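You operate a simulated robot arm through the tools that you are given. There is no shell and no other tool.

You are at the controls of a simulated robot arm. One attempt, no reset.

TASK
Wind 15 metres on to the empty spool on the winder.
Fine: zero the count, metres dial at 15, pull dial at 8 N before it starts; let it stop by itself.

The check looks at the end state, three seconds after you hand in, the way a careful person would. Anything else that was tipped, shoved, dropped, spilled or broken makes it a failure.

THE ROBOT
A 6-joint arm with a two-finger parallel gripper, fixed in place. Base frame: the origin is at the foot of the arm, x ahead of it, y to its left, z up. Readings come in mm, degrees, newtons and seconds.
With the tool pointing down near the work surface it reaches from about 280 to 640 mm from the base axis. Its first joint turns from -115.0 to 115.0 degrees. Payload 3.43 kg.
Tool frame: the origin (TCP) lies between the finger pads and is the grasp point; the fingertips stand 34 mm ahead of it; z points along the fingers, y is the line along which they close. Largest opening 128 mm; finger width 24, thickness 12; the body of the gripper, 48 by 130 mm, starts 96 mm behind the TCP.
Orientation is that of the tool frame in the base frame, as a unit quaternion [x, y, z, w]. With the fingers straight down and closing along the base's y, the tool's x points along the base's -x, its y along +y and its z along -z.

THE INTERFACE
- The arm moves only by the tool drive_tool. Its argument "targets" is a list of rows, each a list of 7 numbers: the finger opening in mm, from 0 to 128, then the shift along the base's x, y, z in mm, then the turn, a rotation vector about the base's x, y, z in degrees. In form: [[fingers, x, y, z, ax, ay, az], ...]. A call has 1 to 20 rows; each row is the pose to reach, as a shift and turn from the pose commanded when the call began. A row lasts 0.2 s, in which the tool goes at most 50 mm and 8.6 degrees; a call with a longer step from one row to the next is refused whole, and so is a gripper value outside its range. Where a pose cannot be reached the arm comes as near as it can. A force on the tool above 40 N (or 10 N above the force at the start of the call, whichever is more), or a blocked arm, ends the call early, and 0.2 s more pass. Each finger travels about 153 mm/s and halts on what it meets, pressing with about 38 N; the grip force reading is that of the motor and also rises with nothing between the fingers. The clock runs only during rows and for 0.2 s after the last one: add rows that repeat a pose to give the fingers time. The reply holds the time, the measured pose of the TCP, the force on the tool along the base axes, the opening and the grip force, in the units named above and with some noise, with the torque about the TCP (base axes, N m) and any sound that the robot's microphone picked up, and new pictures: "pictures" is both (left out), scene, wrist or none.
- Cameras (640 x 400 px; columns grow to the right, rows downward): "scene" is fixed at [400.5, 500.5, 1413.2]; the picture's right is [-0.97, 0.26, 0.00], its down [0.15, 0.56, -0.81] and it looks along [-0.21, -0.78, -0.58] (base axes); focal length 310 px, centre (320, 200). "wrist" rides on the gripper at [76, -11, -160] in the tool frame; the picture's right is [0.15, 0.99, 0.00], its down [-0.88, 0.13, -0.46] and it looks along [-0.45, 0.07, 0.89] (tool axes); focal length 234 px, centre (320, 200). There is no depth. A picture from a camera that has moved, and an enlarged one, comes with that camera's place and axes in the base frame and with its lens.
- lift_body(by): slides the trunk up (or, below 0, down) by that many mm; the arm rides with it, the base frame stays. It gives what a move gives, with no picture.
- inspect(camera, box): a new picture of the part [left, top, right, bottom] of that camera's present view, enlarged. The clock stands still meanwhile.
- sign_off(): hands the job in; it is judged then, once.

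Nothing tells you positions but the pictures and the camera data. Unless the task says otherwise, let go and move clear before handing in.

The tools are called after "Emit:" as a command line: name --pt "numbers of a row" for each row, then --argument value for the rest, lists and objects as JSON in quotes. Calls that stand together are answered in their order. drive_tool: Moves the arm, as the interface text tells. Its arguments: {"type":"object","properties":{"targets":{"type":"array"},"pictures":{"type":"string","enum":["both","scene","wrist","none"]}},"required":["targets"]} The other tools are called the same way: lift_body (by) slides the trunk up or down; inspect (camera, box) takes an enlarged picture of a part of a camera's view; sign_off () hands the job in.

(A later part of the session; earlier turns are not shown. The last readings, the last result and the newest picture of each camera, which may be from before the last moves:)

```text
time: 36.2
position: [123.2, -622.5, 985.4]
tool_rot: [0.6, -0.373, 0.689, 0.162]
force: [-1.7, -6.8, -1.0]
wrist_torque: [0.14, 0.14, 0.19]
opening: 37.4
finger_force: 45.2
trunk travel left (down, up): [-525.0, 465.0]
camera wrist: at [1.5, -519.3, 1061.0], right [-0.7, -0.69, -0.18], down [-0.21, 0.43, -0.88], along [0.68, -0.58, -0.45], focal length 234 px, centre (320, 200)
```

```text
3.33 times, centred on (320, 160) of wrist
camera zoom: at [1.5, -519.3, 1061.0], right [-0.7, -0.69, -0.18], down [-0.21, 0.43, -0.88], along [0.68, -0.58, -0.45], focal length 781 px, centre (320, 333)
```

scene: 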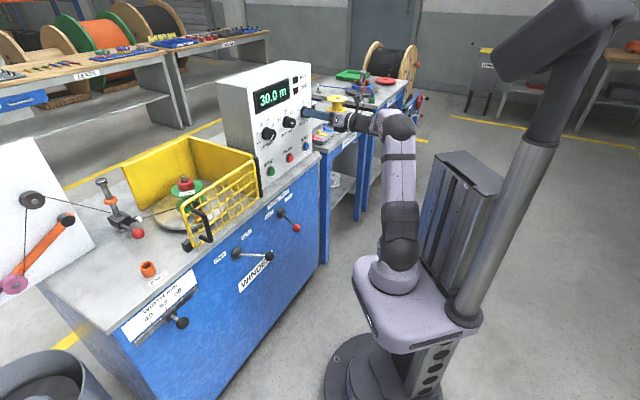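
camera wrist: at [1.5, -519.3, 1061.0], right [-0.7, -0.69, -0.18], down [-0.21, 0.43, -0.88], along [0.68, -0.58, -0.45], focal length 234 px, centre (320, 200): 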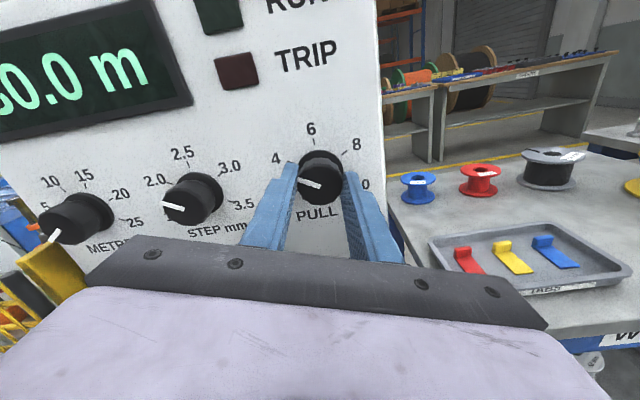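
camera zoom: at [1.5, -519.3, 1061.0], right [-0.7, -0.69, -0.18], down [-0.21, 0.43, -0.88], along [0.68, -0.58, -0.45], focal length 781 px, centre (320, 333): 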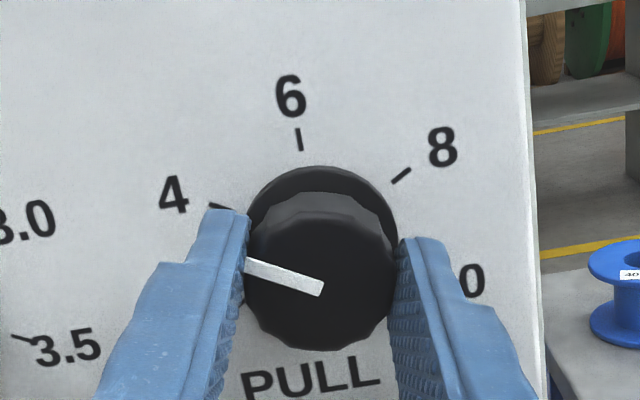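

The mark followed to 4. Continuing another 120° to reach 8.

Emit:
drive_tool --pt "25 0 0 0 5.66 -5.66 0" --pt "25 0 0 0 11.31 -11.31 0" --pt "25 0 0 0 16.97 -16.97 0" --pt "25 0 0 0 22.63 -22.63 0" --pt "25 0 0 0 28.28 -28.28 0" --pt "25 0 0 0 33.94 -33.94 0" --pt "25 0 0 0 39.6 -39.6 0" --pt "25 0 0 0 45.25 -45.25 0" --pt "25 0 0 0 50.9 -50.9 0" --pt "25 0 0 0 56.57 -56.57 0" --pt "25 0 0 0 62.2 -62.2 0" --pt "25 0 0 0 67.88 -67.88 0" --pt "25 0 0 0 73.5 -73.5 0" --pt "25 0 0 0 79.2 -79.2 0" --pt "25 0 0 0 84.85 -84.85 0" --pt "25 0 0 0 84.85 -84.85 0" --pictures "both"

Emit:
inspect --camera "wrist" --box '[240, 100, 400, 220]'

Emit:
inspect --camera "scene" --box '[270, 80, 360, 150]'

```text
time: 39.6
position: [123.2, -622.1, 984.8]
tool_rot: [0.022, 0.709, -0.483, 0.514]
force: [-5.3, -5.4, -4.6]
wrist_torque: [0.09, 0.07, -0.63]
opening: 37.4
finger_force: 45.4
trunk travel left (down, up): [-525.0, 465.0]
camera wrist: at [-30.8, -551.3, 936.5], right [0.45, 0.46, -0.76], down [0.16, 0.8, 0.58], along [0.88, -0.39, 0.29], focal length 234 px, centre (320, 200)
```

scene: 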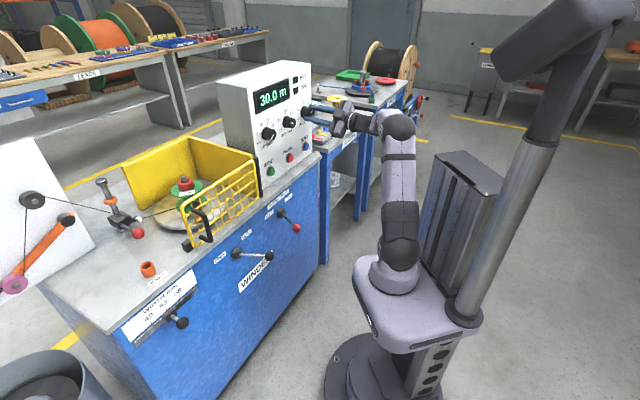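
wrist: 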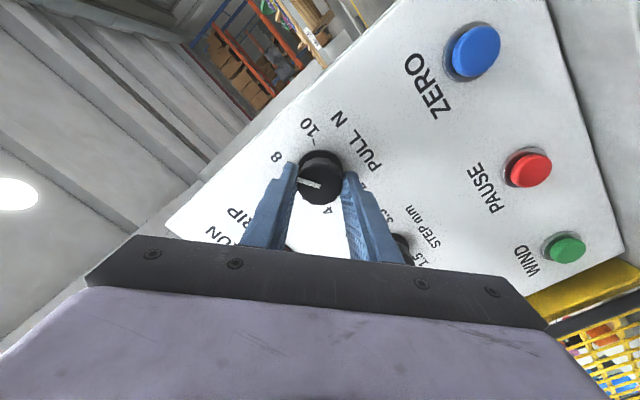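

```text
3.33 times, centred on (320, 160) of wrist
camera zoom: at [-30.8, -551.3, 936.5], right [0.45, 0.46, -0.76], down [0.16, 0.8, 0.58], along [0.88, -0.39, 0.29], focal length 781 px, centre (320, 333)
```

zoom: 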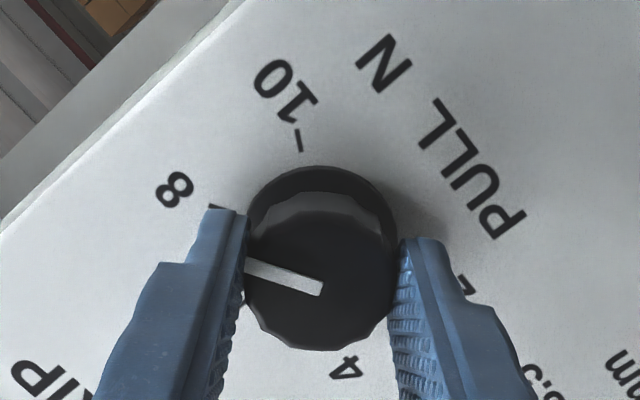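

```text
5.71 times, centred on (315, 115) of scene
camera zoom: at [400.5, 500.5, 1413.2], right [-0.97, 0.26, 0.0], down [0.15, 0.56, -0.81], along [-0.21, -0.78, -0.58], focal length 1774 px, centre (349, 686)
```

zoom: 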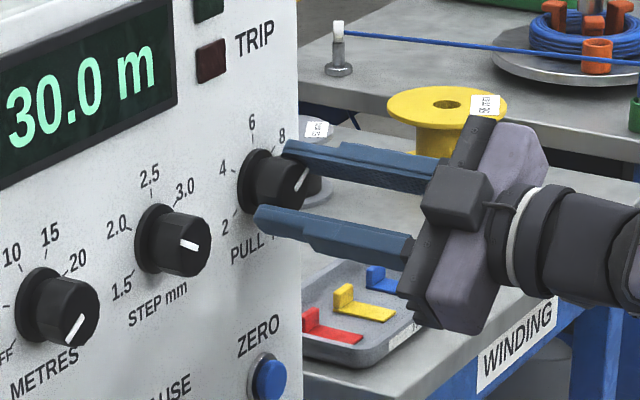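

The PULL dial now points at 8. I'll release and back straight out, then check the marks.

Emit:
drive_tool --pt "60 0 0 0 0 0 0" --pt "60 0 0 0 0 0 0" --pt "60 -10 10 0 0 0 0" --pt "60 -25 25 0 0 0 0" --pt "60 -45 45 0 0 0 0" --pt "60 -45 45 0 0 0 0" --pictures "wrist"

Emit:
inspect --camera "scene" --box '[250, 80, 340, 150]'

Emit:
inspect --camera "wrist" --box '[240, 80, 440, 220]'

```text
time: 41.0
position: [76.9, -575.8, 984.9]
tool_rot: [0.022, 0.708, -0.485, 0.513]
force: [0.7, 0.3, -0.4]
wrist_torque: [-0.02, -0.02, 0.0]
opening: 59.9
finger_force: 0.0
trunk travel left (down, up): [-525.0, 465.0]
camera wrist: at [-76.1, -504.8, 937.2], right [0.45, 0.46, -0.77], down [0.16, 0.8, 0.57], along [0.88, -0.38, 0.29], focal length 234 px, centre (320, 200)
```

wrist: 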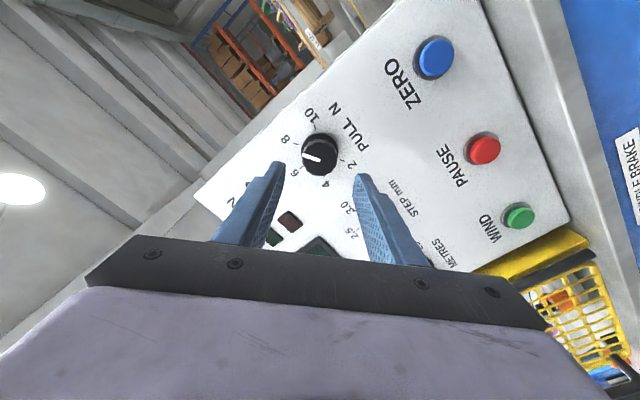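

```text
5.71 times, centred on (295, 115) of scene
camera zoom: at [400.5, 500.5, 1413.2], right [-0.97, 0.26, 0.0], down [0.15, 0.56, -0.81], along [-0.21, -0.78, -0.58], focal length 1774 px, centre (463, 686)
```

zoom: 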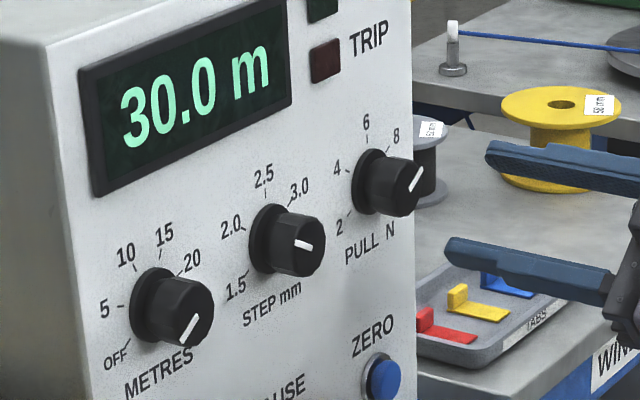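

```text
2.86 times, centred on (340, 150) of wrist
camera zoom: at [-76.1, -504.8, 937.2], right [0.45, 0.46, -0.77], down [0.16, 0.8, 0.57], along [0.88, -0.38, 0.29], focal length 669 px, centre (263, 343)
```

zoom: 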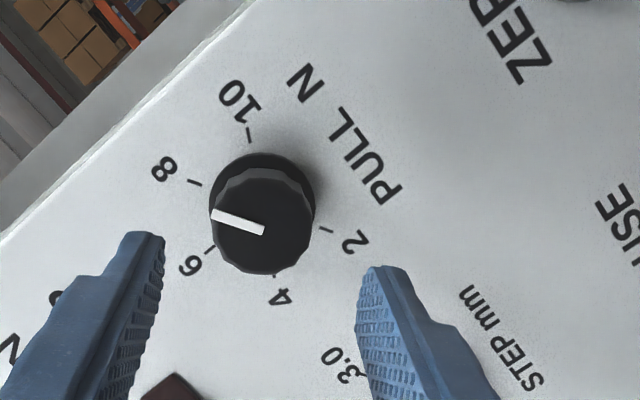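

PULL is exactly on 8. Next is the ZERO button, at about r=353 and z=838: I'll roll back to neutral, close the fingers and line up in front of it.

Emit:
drive_tool --pt "50 0.76 -0.78 -8.65 -5.757 5.757 0" --pt "40 1.5 -1.55 -17.3 -11.51 11.51 0" --pt "30 2.3 -2.3 -25.9 -17.27 17.27 0" --pt "20 3 -3.1 -34.6 -23.03 23.03 0" --pt "10 3.8 -3.9 -43.2 -28.79 28.79 0" --pt "0 4.6 -4.7 -51.9 -34.54 34.54 0" --pt "0 5.3 -5.4 -60.5 -40.3 40.3 0" --pt "0 6.1 -6.2 -69.2 -46.06 46.06 0" --pt "0 6.8 -7 -77.8 -51.81 51.81 0" --pt "0 7.6 -7.8 -86.5 -57.57 57.57 0" --pt "0 8.3 -8.5 -95.1 -63.33 63.33 0" --pt "0 9.1 -9.3 -103.8 -69.08 69.08 0" --pt "0 9.9 -10.1 -112.4 -74.84 74.84 0" --pt "0 10.6 -10.9 -121.1 -80.6 80.6 0" --pt "0 11.4 -11.6 -129.7 -86.36 86.36 0" --pt "0 12.1 -12.4 -138.4 -92.1 92.1 0" --pt "0 12.9 -13.2 -147 -97.86 97.86 0" --pt "0 12.9 -13.2 -147 -97.86 97.86 0" --pictures "both"

```text
time: 44.8
position: [92.0, -590.9, 840.4]
tool_rot: [0.652, -0.271, 0.654, 0.272]
force: [-0.7, -0.3, 0.0]
wrist_torque: [0.0, -0.01, 0.0]
opening: 0.2
finger_force: 33.0
trunk travel left (down, up): [-525.0, 465.0]
camera wrist: at [-12.7, -469.4, 915.1], right [-0.7, -0.7, 0.15], down [-0.41, 0.23, -0.88], along [0.58, -0.68, -0.45], focal length 234 px, centre (320, 200)
```

scene: 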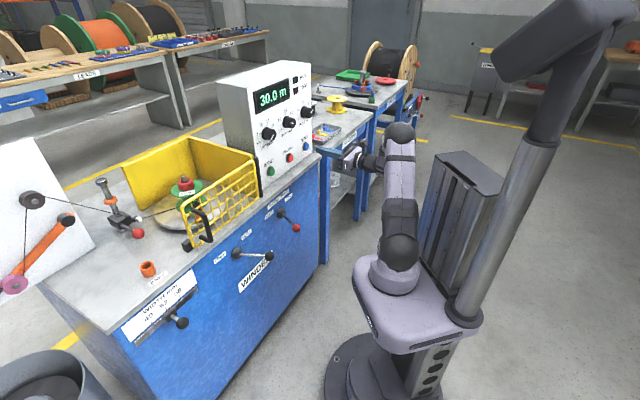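
wrist: 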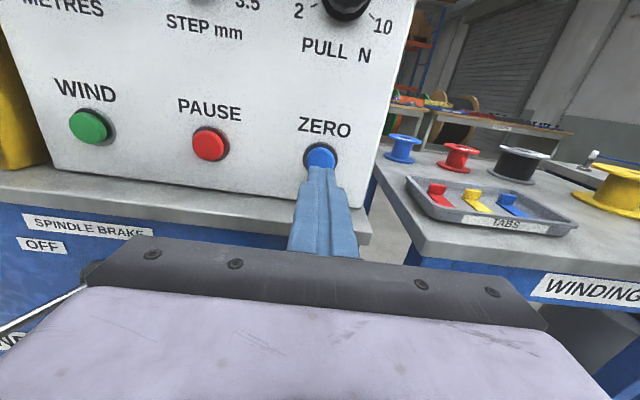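

Closed fingertips are aimed at ZERO, about 40 mm away. I'll advance and press gently.

Emit:
drive_tool --pt "0 12 -12 -2 0 0 0" --pt "0 22 -22 -2 0 0 0" --pt "0 26 -26 -2 0 0 0" --pt "0 28 -28 -2 0 0 0" --pt "0 29.4 -29.4 -2 0 0 0" --pt "0 30.8 -30.8 -2 0 0 0" --pt "0 32.2 -32.2 -2 0 0 0" --pictures "both"

```text
time: 46.4
position: [123.9, -621.9, 836.2]
tool_rot: [0.652, -0.271, 0.654, 0.271]
force: [-0.5, 2.4, -0.3]
wrist_torque: [0.01, -0.02, 0.04]
opening: 0.0
finger_force: 33.2
trunk travel left (down, up): [-525.0, 465.0]
camera wrist: at [19.4, -501.5, 912.9], right [-0.7, -0.7, 0.15], down [-0.41, 0.23, -0.88], along [0.58, -0.68, -0.45], focal length 234 px, centre (320, 200)
```

scene: 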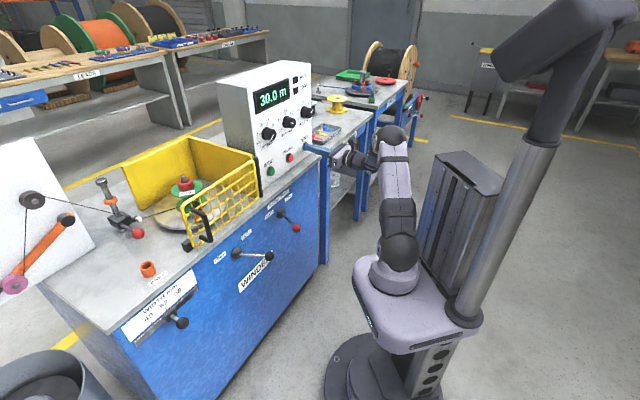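
wrist: 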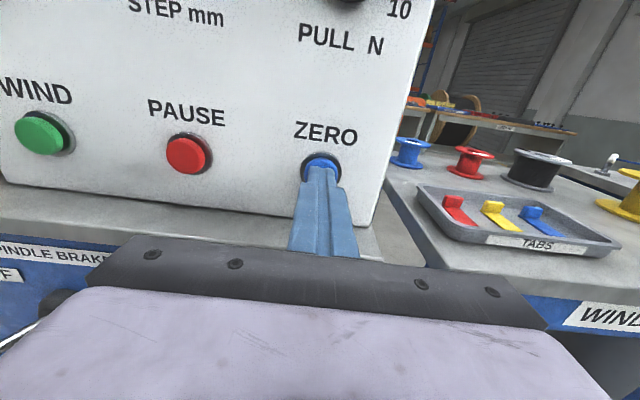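

Slight contact so far. I'll press further in small steps.

Emit:
drive_tool --pt "0 1.4 -1.4 0 0 0 0" --pt "0 2.8 -2.8 0 0 0 0" --pt "0 4.2 -4.2 0 0 0 0" --pt "0 4.2 -4.2 0 0 0 0" --pictures "scene"

Emit:
inspect --camera "scene" --box '[240, 70, 340, 170]'

```text
time: 47.4
position: [127.8, -625.7, 838.1]
tool_rot: [0.652, -0.271, 0.654, 0.271]
force: [-4.0, 6.1, -2.2]
wrist_torque: [0.09, 0.14, 0.08]
opening: 0.0
finger_force: 32.7
trunk travel left (down, up): [-525.0, 465.0]
heard: click
```

scene: 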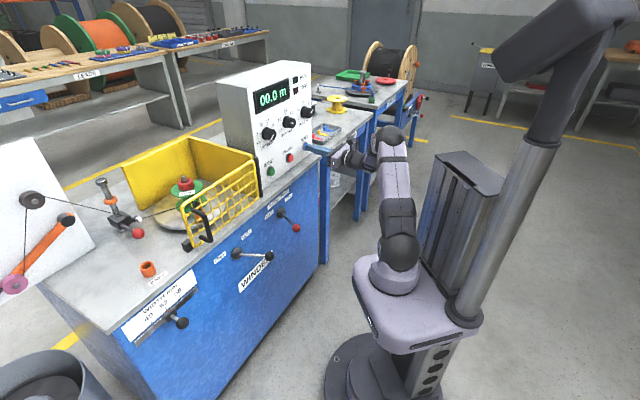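

```text
4.00 times, centred on (290, 120) of scene
camera zoom: at [400.5, 500.5, 1413.2], right [-0.97, 0.26, 0.0], down [0.15, 0.56, -0.81], along [-0.21, -0.78, -0.58], focal length 1242 px, centre (440, 520)
```

zoom: 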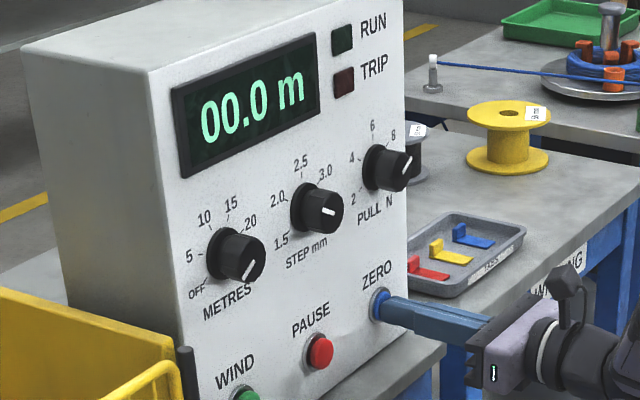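

The count is zeroed (00.0 m). Now I'll retreat, rise, and move across in front of the METRES dial.

Emit:
drive_tool --pt "0 -15 15 0 0 0 0" --pt "0 -42.4 42.4 0 0 0 0" --pt "30 -42.4 42.4 40 0 0 0" --pt "60 -42.4 42.4 80 0 0 0" --pt "60 -42.4 42.4 120 0 0 0" --pt "60 -42.4 42.4 148 0 0 0" --pt "60 -15 69.8 148 0 0 0" --pt "60 12.5 97.3 148 0 0 0" --pt "60 40 124.8 148 0 0 0" --pt "60 67.5 152.3 148 0 0 0" --pt "60 95 179.8 148 0 0 0" --pt "60 122.4 207.2 148 0 0 0" --pt "60 122.4 207.2 148 0 0 0" --pictures "both"

```text
time: 50.2
position: [248.7, -419.9, 982.9]
tool_rot: [0.652, -0.271, 0.654, 0.272]
force: [0.2, -0.1, -0.2]
wrist_torque: [0.0, -0.01, -0.02]
opening: 60.2
finger_force: 0.0
trunk travel left (down, up): [-525.0, 465.0]
camera wrist: at [144.2, -298.9, 1059.2], right [-0.7, -0.7, 0.15], down [-0.41, 0.23, -0.88], along [0.58, -0.68, -0.45], focal length 234 px, centre (320, 200)
```

scene: 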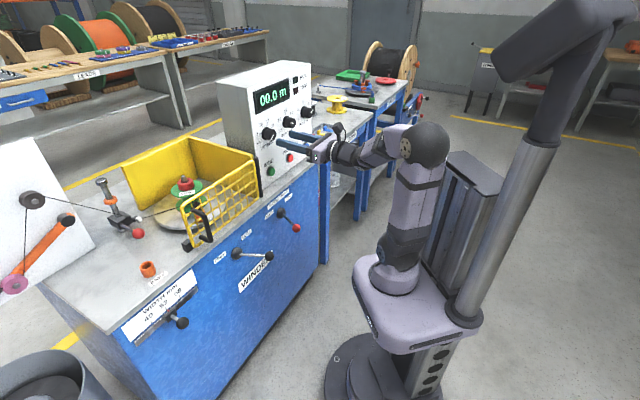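
wrist: 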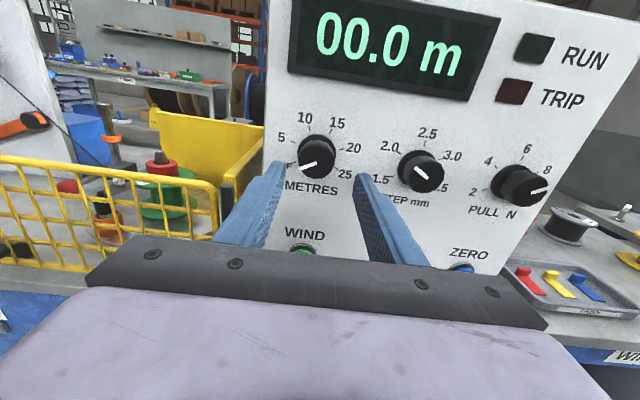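

I'm in front of METRES. I'll zoom in on the dial and on the guard and spool, which are also visible here.

Emit:
inspect --camera "wrist" --box '[240, 90, 400, 200]'

Emit:
inspect --camera "wrist" --box '[60, 120, 240, 270]'

Emit:
inspect --camera "wrist" --box '[0, 60, 140, 270]'

```text
3.64 times, centred on (320, 145) of wrist
camera zoom: at [144.2, -298.9, 1059.2], right [-0.7, -0.7, 0.15], down [-0.41, 0.23, -0.88], along [0.58, -0.68, -0.45], focal length 852 px, centre (320, 400)
```

zoom: 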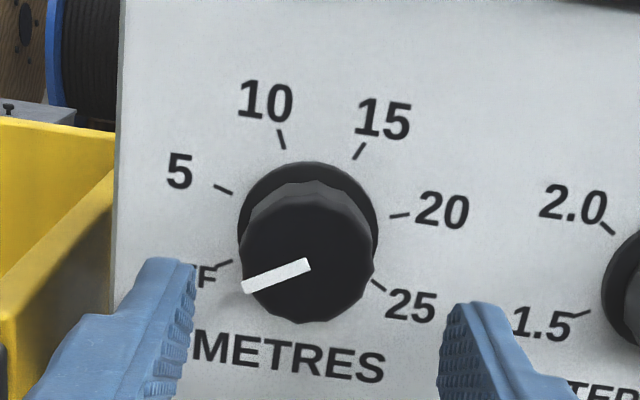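

```text
2.67 times, centred on (150, 195) of wrist
camera zoom: at [144.2, -298.9, 1059.2], right [-0.7, -0.7, 0.15], down [-0.41, 0.23, -0.88], along [0.58, -0.68, -0.45], focal length 624 px, centre (773, 213)
```

zoom: 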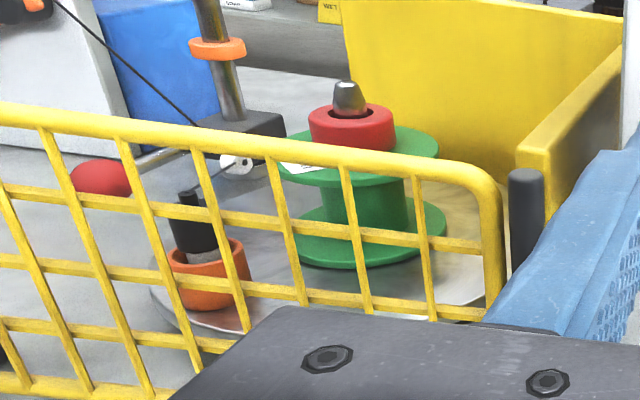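

```text
1.90 times, centred on (70, 165) of wrist
camera zoom: at [144.2, -298.9, 1059.2], right [-0.7, -0.7, 0.15], down [-0.41, 0.23, -0.88], along [0.58, -0.68, -0.45], focal length 446 px, centre (796, 267)
```

zoom: 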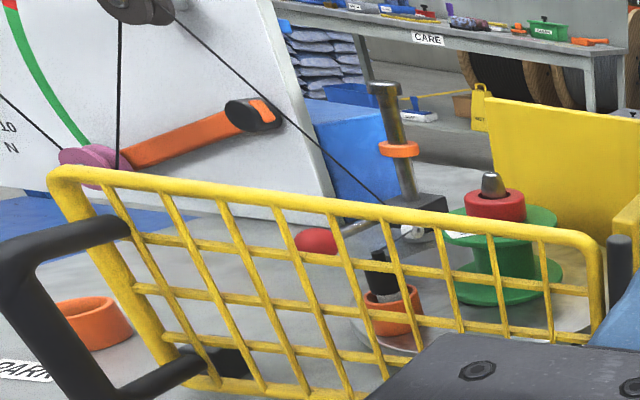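

METRES is at OFF, with marks every 48°, so 15 is 144° clockwise. I'll centre on it and pre-roll to -30°.

Emit:
drive_tool --pt "60 2.1 2.1 2.5 -5.3 5.3 0" --pt "60 2.1 2.1 2.5 -10.6 10.6 0" --pt "60 2.1 2.1 2.5 -15.9 15.9 0" --pt "60 2.1 2.1 2.5 -21.2 21.2 0" --pt "60 2.1 2.1 2.5 -21.2 21.2 0" --pictures "wrist"

```text
time: 51.4
position: [253.2, -417.2, 987.1]
tool_rot: [0.7, -0.091, 0.562, 0.432]
force: [0.3, 1.0, 0.2]
wrist_torque: [-0.01, -0.02, 0.0]
opening: 60.0
finger_force: 0.1
trunk travel left (down, up): [-525.0, 465.0]
camera wrist: at [173.6, -271.3, 1046.9], right [-0.56, -0.55, 0.62], down [-0.71, -0.07, -0.7], along [0.43, -0.83, -0.35], focal length 234 px, centre (320, 200)
```

wrist: 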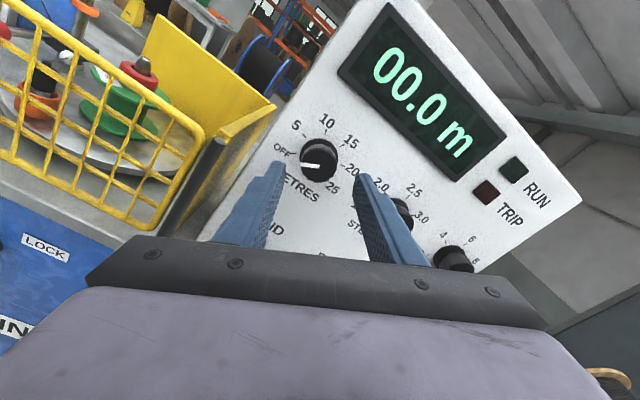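

Emit:
drive_tool --pt "60 12 -12 0 0 0 0" --pt "60 24 -24 0 0 0 0" --pt "60 32 -32 0 0 0 0" --pt "60 38 -38 0 0 0 0" --pt "60 38 -38 0 0 0 0" --pictures "wrist"

Emit:
inspect --camera "wrist" --box '[240, 100, 400, 220]'

```text
time: 52.6
position: [290.4, -454.6, 989.7]
tool_rot: [0.702, -0.092, 0.563, 0.427]
force: [-0.7, 0.0, 0.1]
wrist_torque: [0.0, 0.03, 0.01]
opening: 60.0
finger_force: 0.0
trunk travel left (down, up): [-525.0, 465.0]
camera wrist: at [211.0, -309.8, 1050.5], right [-0.55, -0.56, 0.62], down [-0.71, -0.07, -0.7], along [0.43, -0.83, -0.36], focal length 234 px, centre (320, 200)
```

wrist: 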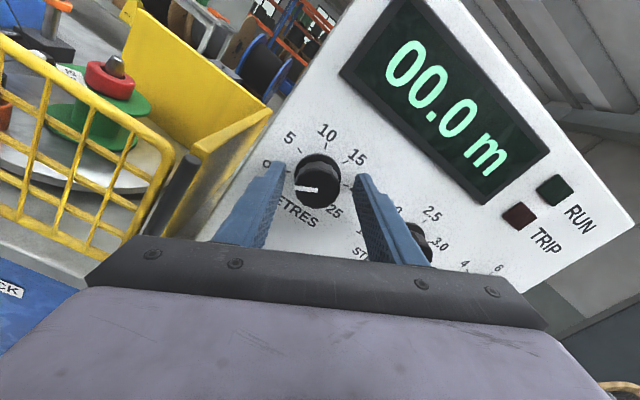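

```text
3.33 times, centred on (320, 160) of wrist
camera zoom: at [211.0, -309.8, 1050.5], right [-0.55, -0.56, 0.62], down [-0.71, -0.07, -0.7], along [0.43, -0.83, -0.36], focal length 781 px, centre (320, 333)
```

zoom: 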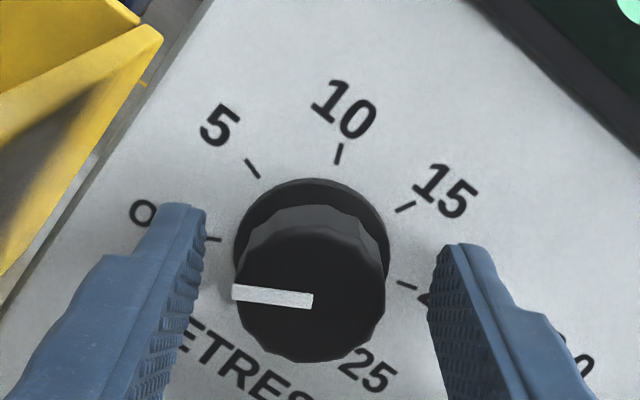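

Tool is about 4 mm high relative to the dial axis. I'll correct that and grip.

Emit:
drive_tool --pt "60 -0.4 -0.4 -3.8 0 0 0" --pt "45 -0.4 -0.4 -3.8 0 0 0" --pt "25 -0.4 -0.4 -3.8 0 0 0" --pt "25 -0.4 -0.4 -3.8 0 0 0" --pictures "wrist"

```text
time: 53.6
position: [290.8, -453.6, 987.1]
tool_rot: [0.703, -0.091, 0.562, 0.428]
force: [6.3, 11.5, -8.9]
wrist_torque: [-0.33, -0.36, 0.7]
opening: 37.4
finger_force: 44.9
out of reach, approached as far as the arm can: row 1, 2, 3, 4
trunk travel left (down, up): [-525.0, 465.0]
camera wrist: at [210.4, -309.1, 1048.3], right [-0.55, -0.56, 0.62], down [-0.71, -0.07, -0.7], along [0.43, -0.82, -0.36], focal length 234 px, centre (320, 200)
```

wrist: 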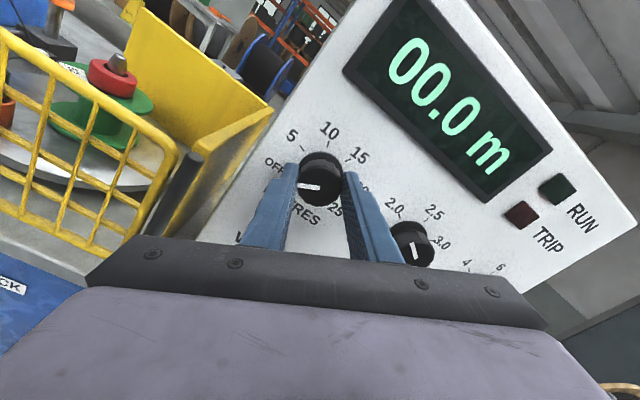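

Near a joint limit here there's a small side force. Rolling clockwise moves away from that limit, so I'll start turning and re-check.

Emit:
drive_tool --pt "25 0 0 0 5.1 -5.1 0" --pt "25 0 0 -0.5 10.2 -10.2 0" --pt "25 0 0 -0.5 15.3 -15.3 0" --pt "25 0 0 -0.5 20.4 -20.4 0" --pt "25 0 0 -0.5 25.5 -25.5 0" --pt "25 0 0 -0.5 25.5 -25.5 0" --pictures "wrist"

Emit:
inspect --camera "wrist" --box '[240, 100, 400, 220]'

```text
time: 55.0
position: [289.0, -455.0, 987.8]
tool_rot: [0.637, -0.307, 0.667, 0.236]
force: [-0.8, 11.9, -11.9]
wrist_torque: [0.26, 0.24, 0.47]
opening: 37.3
finger_force: 44.9
trunk travel left (down, up): [-525.0, 465.0]
camera wrist: at [179.2, -340.3, 1064.4], right [-0.71, -0.7, 0.04], down [-0.35, 0.3, -0.89], along [0.62, -0.64, -0.46], focal length 234 px, centre (320, 200)
```

wrist: 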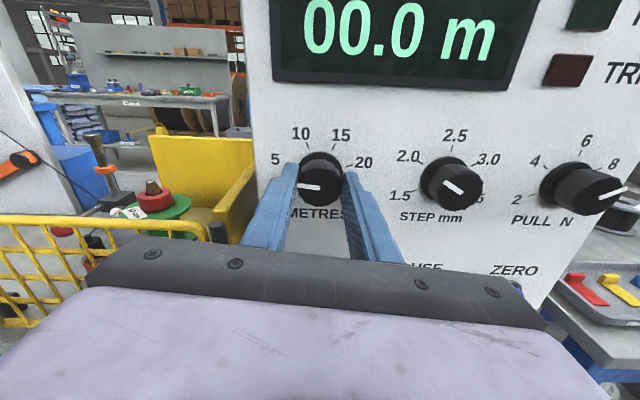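

```text
3.33 times, centred on (320, 160) of wrist
camera zoom: at [179.2, -340.3, 1064.4], right [-0.71, -0.7, 0.04], down [-0.35, 0.3, -0.89], along [0.62, -0.64, -0.46], focal length 781 px, centre (320, 333)
```

zoom: 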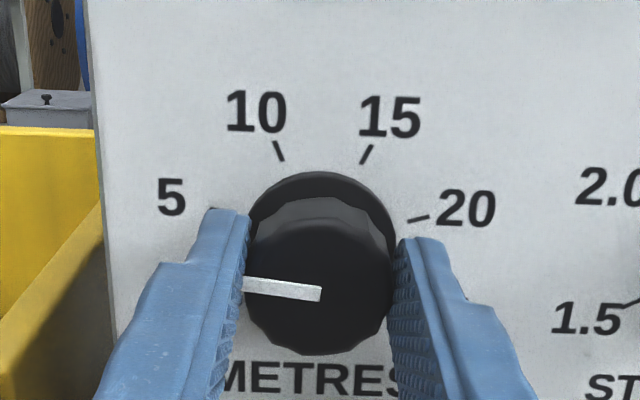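

The mark is following (about -84°). I'll trim the side load and turn the remaining 108°.

Emit:
drive_tool --pt "25 0.4 1.8 -2 0 0 0" --pt "25 0.4 1.8 -2 5.45 -5.45 0" --pt "25 0.4 1.8 -2 10.9 -10.9 0" --pt "25 0.4 1.8 -2 16.35 -16.35 0" --pt "25 0.4 1.8 -2 21.8 -21.8 0" --pt "25 0.4 1.8 -2 27.25 -27.25 0" --pt "25 0.4 1.8 -2 32.7 -32.7 0" --pt "25 0.4 1.8 -2 38.15 -38.15 0" --pt "25 0.4 1.8 -2 43.6 -43.6 0" --pt "25 0.4 1.8 -2 49.05 -49.05 0" --pt "25 0.4 1.8 -2 54.5 -54.5 0" --pt "25 0.4 1.8 -2 59.95 -59.95 0" --pt "25 0.4 1.8 -2 65.4 -65.4 0" --pt "25 0.4 1.8 -2 70.85 -70.85 0" --pt "25 0.4 1.8 -2 76.3 -76.3 0" --pt "25 0.4 1.8 -2 76.3 -76.3 0" --pictures "wrist"

Emit:
inspect --camera "wrist" --box '[240, 100, 400, 220]'

Emit:
inspect --camera "scene" --box '[240, 80, 330, 150]'

```text
time: 58.4
position: [286.4, -455.9, 984.2]
tool_rot: [-0.127, 0.698, -0.58, 0.399]
force: [-4.8, -8.2, -12.1]
wrist_torque: [-0.15, -0.1, 0.06]
opening: 37.3
finger_force: 45.0
trunk travel left (down, up): [-525.0, 465.0]
camera wrist: at [123.4, -395.6, 965.0], right [0.19, 0.2, -0.96], down [0.29, 0.93, 0.25], along [0.94, -0.32, 0.12], focal length 234 px, centre (320, 200)
```

wrist: 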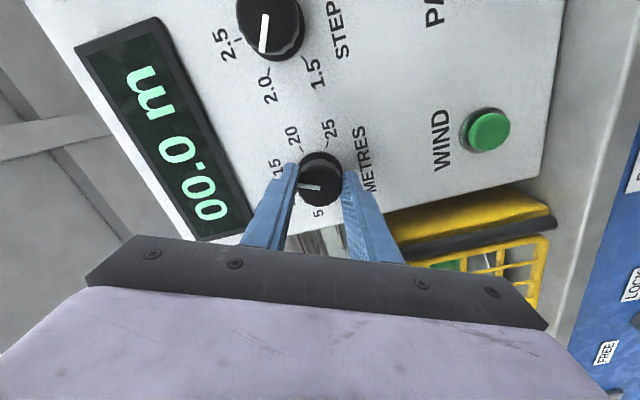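

```text
3.33 times, centred on (320, 160) of wrist
camera zoom: at [123.4, -395.6, 965.0], right [0.19, 0.2, -0.96], down [0.29, 0.93, 0.25], along [0.94, -0.32, 0.12], focal length 781 px, centre (320, 333)
```

zoom: 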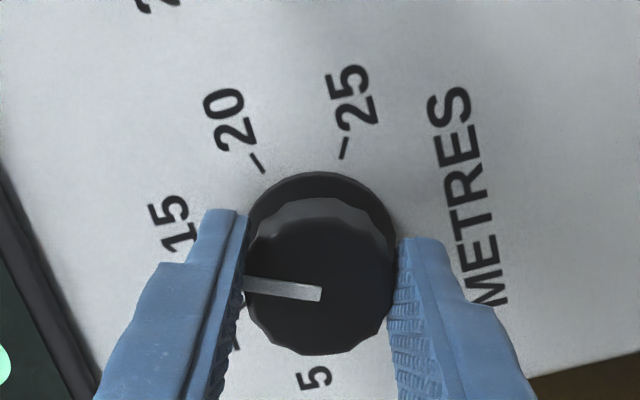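

```text
5.71 times, centred on (285, 115) of scene
camera zoom: at [400.5, 500.5, 1413.2], right [-0.97, 0.26, 0.0], down [0.15, 0.56, -0.81], along [-0.21, -0.78, -0.58], focal length 1774 px, centre (520, 686)
```

zoom: 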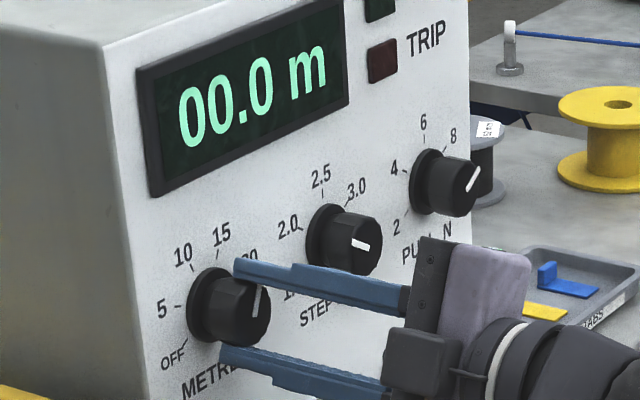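

The mark appears at 15. I'll release, back out and verify.

Emit:
drive_tool --pt "60 0 0 0 0 0 0" --pt "60 0 0 0 0 0 0" --pt "60 -10 10 0 0 0 0" --pt "60 -25 25 0 0 0 0" --pt "60 -42 42 0 0 0 0" --pt "60 -42 42 0 0 0 0" --pictures "wrist"

Emit:
inspect --camera "scene" --box '[240, 80, 330, 150]'

Emit:
inspect --camera "wrist" --box '[240, 80, 400, 200]'

```text
time: 59.8
position: [246.6, -412.5, 985.5]
tool_rot: [-0.128, 0.696, -0.583, 0.399]
force: [-0.4, 0.1, -0.4]
wrist_torque: [0.02, 0.03, 0.01]
opening: 60.0
finger_force: 0.1
trunk travel left (down, up): [-525.0, 465.0]
camera wrist: at [81.6, -352.0, 965.9], right [0.19, 0.19, -0.96], down [0.29, 0.93, 0.24], along [0.94, -0.32, 0.12], focal length 234 px, centre (320, 200)
```

wrist: 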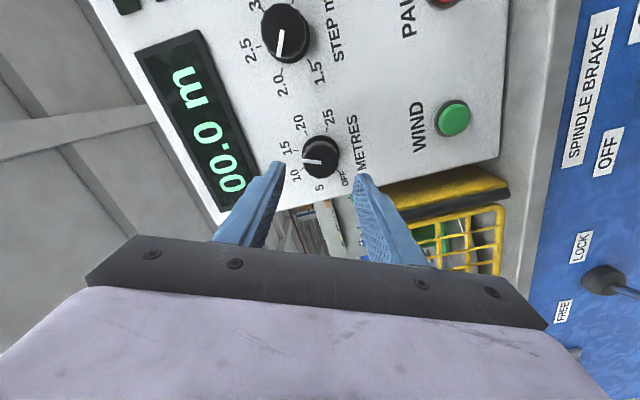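

```text
5.71 times, centred on (285, 115) of scene
camera zoom: at [400.5, 500.5, 1413.2], right [-0.97, 0.26, 0.0], down [0.15, 0.56, -0.81], along [-0.21, -0.78, -0.58], focal length 1774 px, centre (520, 686)
```

zoom: 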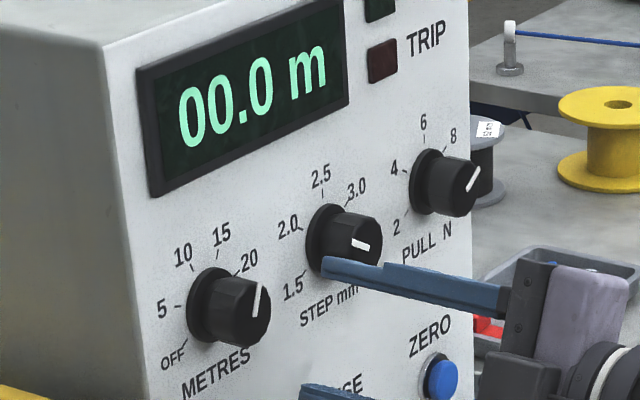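

```text
3.33 times, centred on (320, 140) of wrist
camera zoom: at [81.6, -352.0, 965.9], right [0.19, 0.19, -0.96], down [0.29, 0.93, 0.24], along [0.94, -0.32, 0.12], focal length 781 px, centre (320, 400)
```

zoom: 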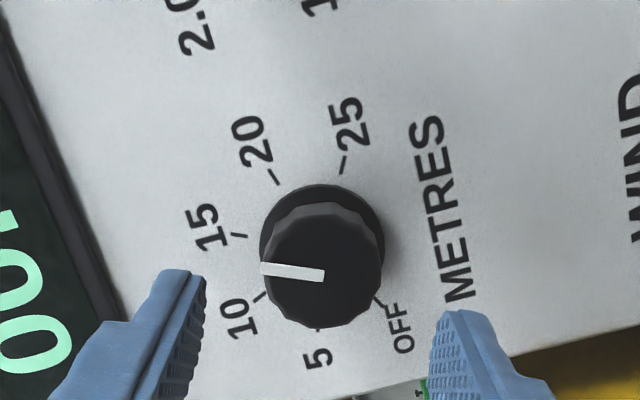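

METRES is on 15, PULL on 8 and the count reads 0. Before starting I'll check the levers and the guard from this angle.

Emit:
inspect --camera "wrist" --box '[400, 100, 640, 400]'

Emit:
inspect --camera "scene" --box '[200, 170, 320, 280]'

Emit:
inspect --camera "scene" --box '[0, 160, 120, 310]'

```text
1.33 times, centred on (520, 250) of wrist
camera zoom: at [81.6, -352.0, 965.9], right [0.19, 0.19, -0.96], down [0.29, 0.93, 0.24], along [0.94, -0.32, 0.12], focal length 312 px, centre (53, 133)
```

zoom: 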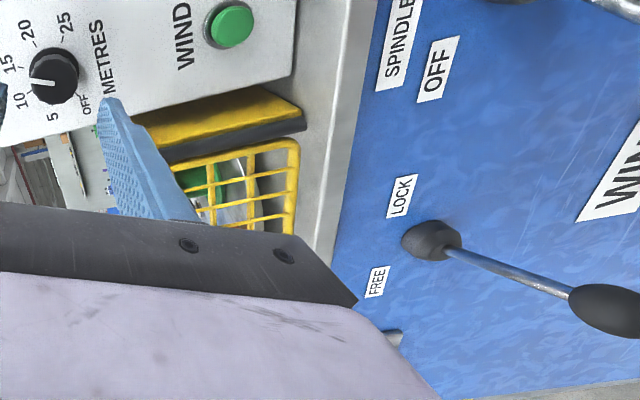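

```text
3.64 times, centred on (260, 225) of scene
camera zoom: at [400.5, 500.5, 1413.2], right [-0.97, 0.26, 0.0], down [0.15, 0.56, -0.81], along [-0.21, -0.78, -0.58], focal length 1129 px, centre (538, 109)
```

zoom: 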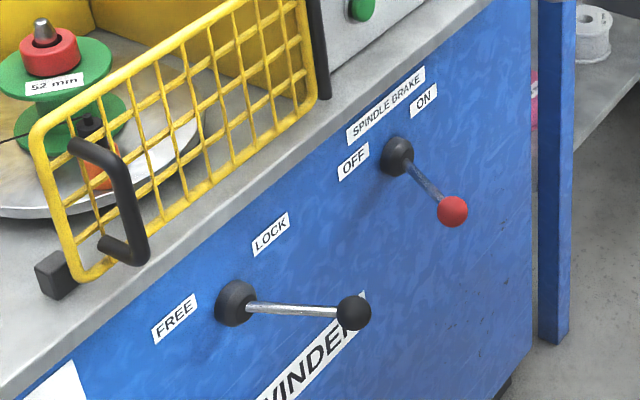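

```text
2.67 times, centred on (60, 235) of scene
camera zoom: at [400.5, 500.5, 1413.2], right [-0.97, 0.26, 0.0], down [0.15, 0.56, -0.81], along [-0.21, -0.78, -0.58], focal length 828 px, centre (1013, 107)
```

zoom: 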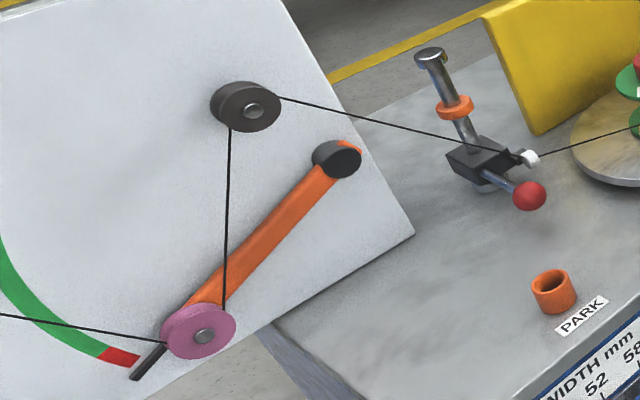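

Brake is at OFF, the other lever at LOCK, the gate is closed, the wire end is in its anchor and width is 52. Next I'll roll back to neutral with fingers closed and drop in front of the WIND button.

Emit:
drive_tool --pt "45 0.7 -0.7 -10.5 -5.757 5.757 0" --pt "30 1.4 -1.4 -21 -11.51 11.51 0" --pt "15 2.1 -2.1 -31.5 -17.27 17.27 0" --pt "0 2.8 -2.8 -42 -23.03 23.03 0" --pt "0 3.5 -3.5 -52.5 -28.79 28.79 0" --pt "0 4.2 -4.2 -63 -34.54 34.54 0" --pt "0 5 -5 -73.5 -40.3 40.3 0" --pt "0 5.7 -5.7 -84 -46.06 46.06 0" --pt "0 6.4 -6.4 -94.5 -51.81 51.81 0" --pt "0 7 -7 -105 -57.57 57.57 0" --pt "0 7.8 -7.8 -115.5 -63.33 63.33 0" --pt "0 8.5 -8.5 -126 -69.08 69.08 0" --pt "0 9.2 -9.2 -136.5 -74.84 74.84 0" --pt "0 9.2 -9.2 -147 -80.6 80.6 0" --pt "0 9.2 -9.2 -147 -80.6 80.6 0" --pictures "both"

```text
time: 63.0
position: [255.5, -421.9, 838.7]
tool_rot: [0.652, -0.27, 0.654, 0.272]
force: [-0.1, 0.6, 0.6]
wrist_torque: [-0.05, -0.01, 0.04]
opening: 0.0
finger_force: 32.7
trunk travel left (down, up): [-525.0, 465.0]
camera wrist: at [150.7, -301.1, 914.3], right [-0.7, -0.7, 0.15], down [-0.41, 0.23, -0.88], along [0.58, -0.68, -0.45], focal length 234 px, centre (320, 200)
```

scene: 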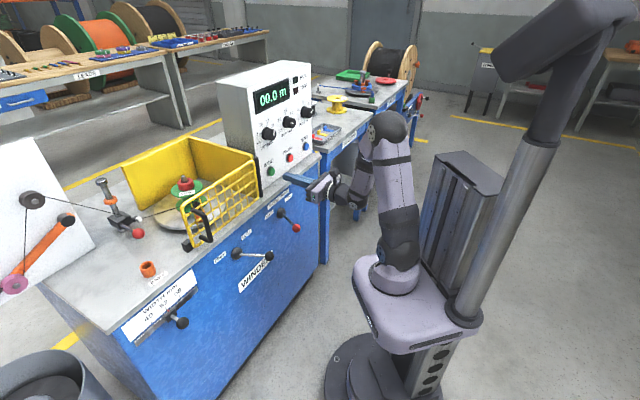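
wrist: 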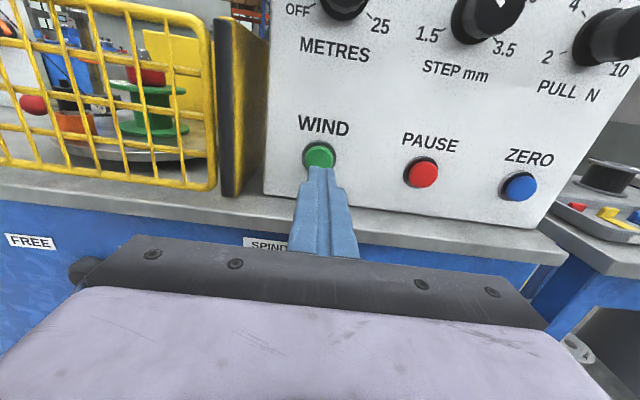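

Aligned with WIND. One more look at the gate, wire and spool before pressing.

Emit:
inspect --camera "wrist" --box '[0, 0, 260, 200]'

Emit:
inspect --camera "scene" --box '[170, 200, 230, 260]'

```text
2.00 times, centred on (130, 100) of wrist
camera zoom: at [150.7, -301.1, 914.3], right [-0.7, -0.7, 0.15], down [-0.41, 0.23, -0.88], along [0.58, -0.68, -0.45], focal length 468 px, centre (700, 400)
```

zoom: 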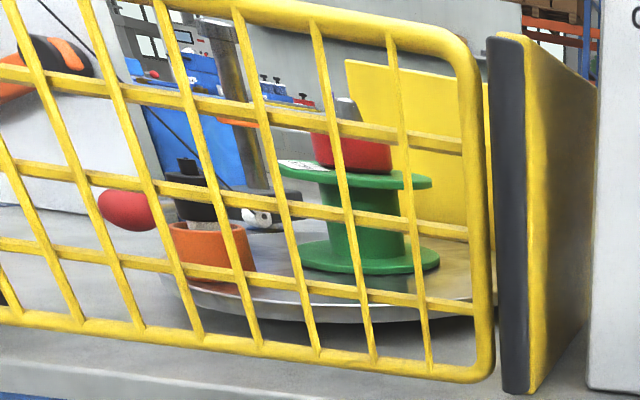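

```text
6.67 times, centred on (200, 230) of scene
camera zoom: at [400.5, 500.5, 1413.2], right [-0.97, 0.26, 0.0], down [0.15, 0.56, -0.81], along [-0.21, -0.78, -0.58], focal length 2070 px, centre (1120, 0)
```

zoom: 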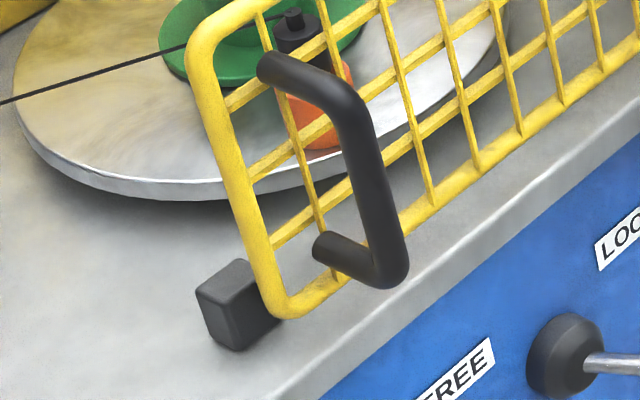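

Everything looks ready, so I'll press WIND.

Emit:
drive_tool --pt "0 12 -12 0 0 0 0" --pt "0 24 -24 0 0 0 0" --pt "0 32 -32 0 0 0 0" --pt "0 34.5 -34.5 0 0 0 0" --pt "0 36 -36 0 0 0 0" --pt "0 37.4 -37.4 0 0 0 0" --pt "0 38.5 -38.5 0 0 0 0" --pictures "scene"

Emit:
inspect --camera "scene" --box '[100, 60, 340, 260]'

```text
time: 64.6
position: [293.5, -460.9, 838.7]
tool_rot: [0.652, -0.272, 0.654, 0.271]
force: [-7.5, 5.2, -2.3]
wrist_torque: [0.01, 0.17, -0.07]
opening: 0.3
finger_force: 32.7
trunk travel left (down, up): [-525.0, 465.0]
heard: click
```

scene: 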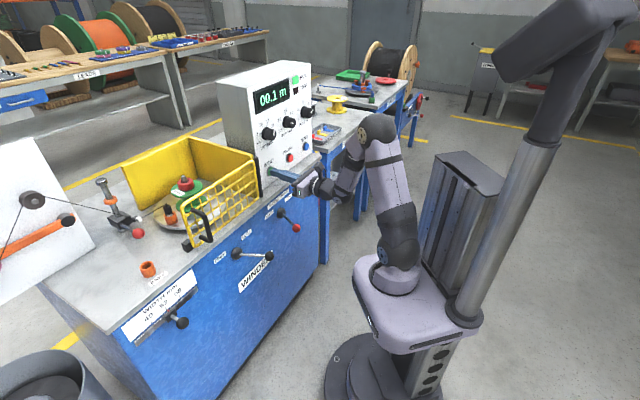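

```text
2.00 times, centred on (220, 160) of scene
camera zoom: at [400.5, 500.5, 1413.2], right [-0.97, 0.26, 0.0], down [0.15, 0.56, -0.81], along [-0.21, -0.78, -0.58], focal length 621 px, centre (520, 280)
```

zoom: 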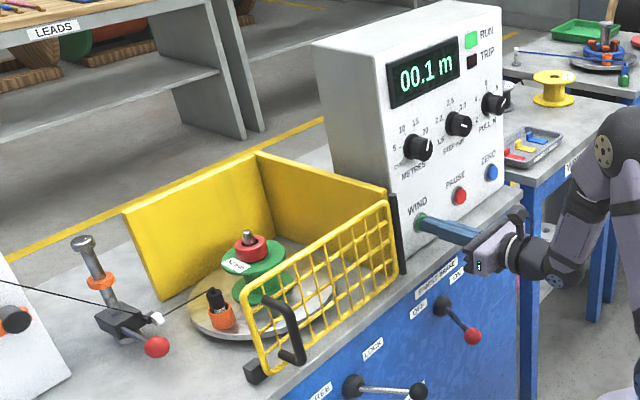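

RUN is lit and the count is climbing. I'll back off the button and watch.

Emit:
drive_tool --pt "0 -10 10 0 0 0 0" --pt "0 -25 25 0 0 0 0" --pt "0 -38 38 0 0 0 0" --pt "0 -38 38 0 0 0 0" --pt "0 -38 38 0 0 0 0" --pictures "both"

Emit:
inspect --camera "scene" --box '[100, 60, 340, 260]'

Emit:
inspect --camera "scene" --box '[0, 150, 200, 300]'

```text
time: 65.8
position: [257.9, -421.5, 839.8]
tool_rot: [0.652, -0.271, 0.654, 0.271]
force: [0.2, -0.6, 0.0]
wrist_torque: [0.0, 0.01, 0.03]
opening: 0.0
finger_force: 33.0
trunk travel left (down, up): [-525.0, 465.0]
camera wrist: at [151.7, -301.8, 915.9], right [-0.7, -0.7, 0.15], down [-0.41, 0.23, -0.88], along [0.58, -0.68, -0.45], focal length 234 px, centre (320, 200)
```

scene: 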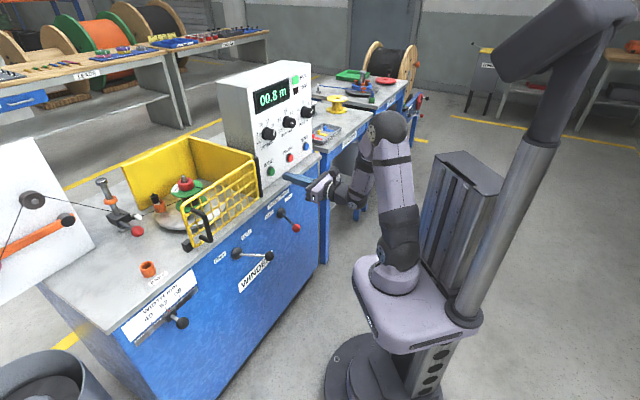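
wrist: 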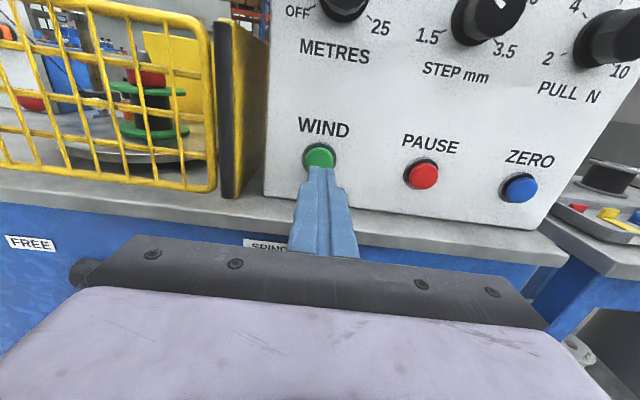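

```text
2.00 times, centred on (220, 160) of scene
camera zoom: at [400.5, 500.5, 1413.2], right [-0.97, 0.26, 0.0], down [0.15, 0.56, -0.81], along [-0.21, -0.78, -0.58], focal length 621 px, centre (520, 280)
```

zoom: 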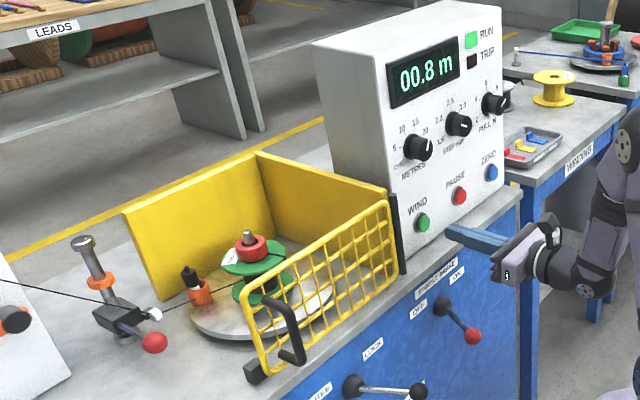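

```text
2.67 times, centred on (100, 225) of scene
camera zoom: at [400.5, 500.5, 1413.2], right [-0.97, 0.26, 0.0], down [0.15, 0.56, -0.81], along [-0.21, -0.78, -0.58], focal length 828 px, centre (907, 133)
```

zoom: 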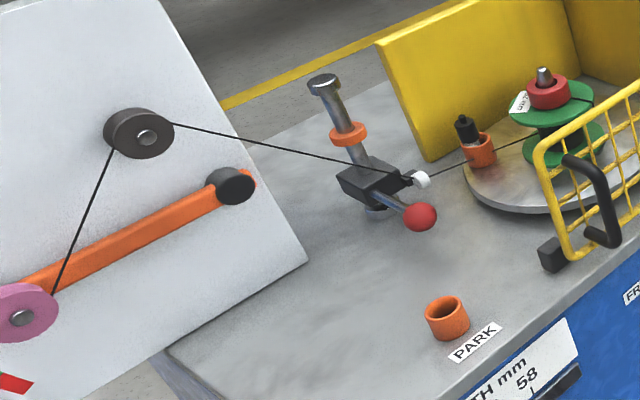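

It's winding cleanly at about 0.6 m/s with the dancer lifted. I'll hold still and monitor.

Emit:
drive_tool --pt "0 0 0 0 0 0 0" --pt "0 0 0 0 0 0 0" --pt "0 0 0 0 0 0 0" --pt "0 0 0 0 0 0 0" --pt "0 0 0 0 0 0 0" --pt "0 0 0 0 0 0 0" --pt "0 0 0 0 0 0 0" --pt "0 0 0 0 0 0 0" --pt "0 0 0 0 0 0 0" --pt "0 0 0 0 0 0 0" --pt "0 0 0 0 0 0 0" --pt "0 0 0 0 0 0 0" --pt "0 0 0 0 0 0 0" --pt "0 0 0 0 0 0 0" --pt "0 0 0 0 0 0 0" --pictures "scene"

Emit:
inspect --camera "scene" --box '[60, 60, 340, 260]'

```text
time: 69.0
position: [256.5, -422.5, 839.4]
tool_rot: [0.652, -0.271, 0.654, 0.271]
force: [0.6, -0.4, 0.4]
wrist_torque: [-0.01, 0.01, 0.0]
opening: 0.0
finger_force: 33.2
trunk travel left (down, up): [-525.0, 465.0]
```

scene: 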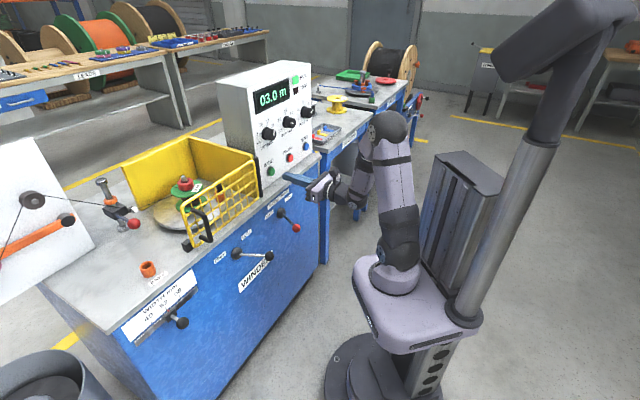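

```text
2.00 times, centred on (200, 160) of scene
camera zoom: at [400.5, 500.5, 1413.2], right [-0.97, 0.26, 0.0], down [0.15, 0.56, -0.81], along [-0.21, -0.78, -0.58], focal length 621 px, centre (560, 280)
```

zoom: 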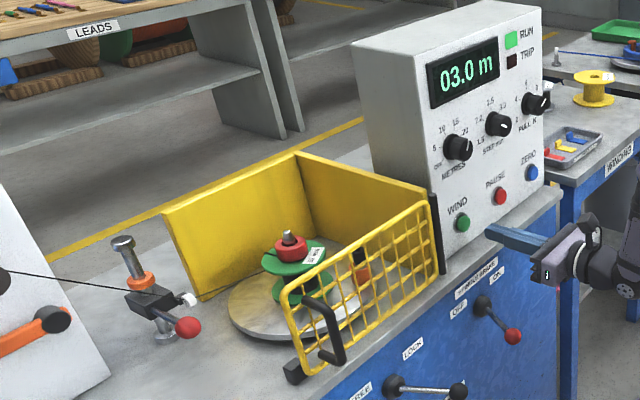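

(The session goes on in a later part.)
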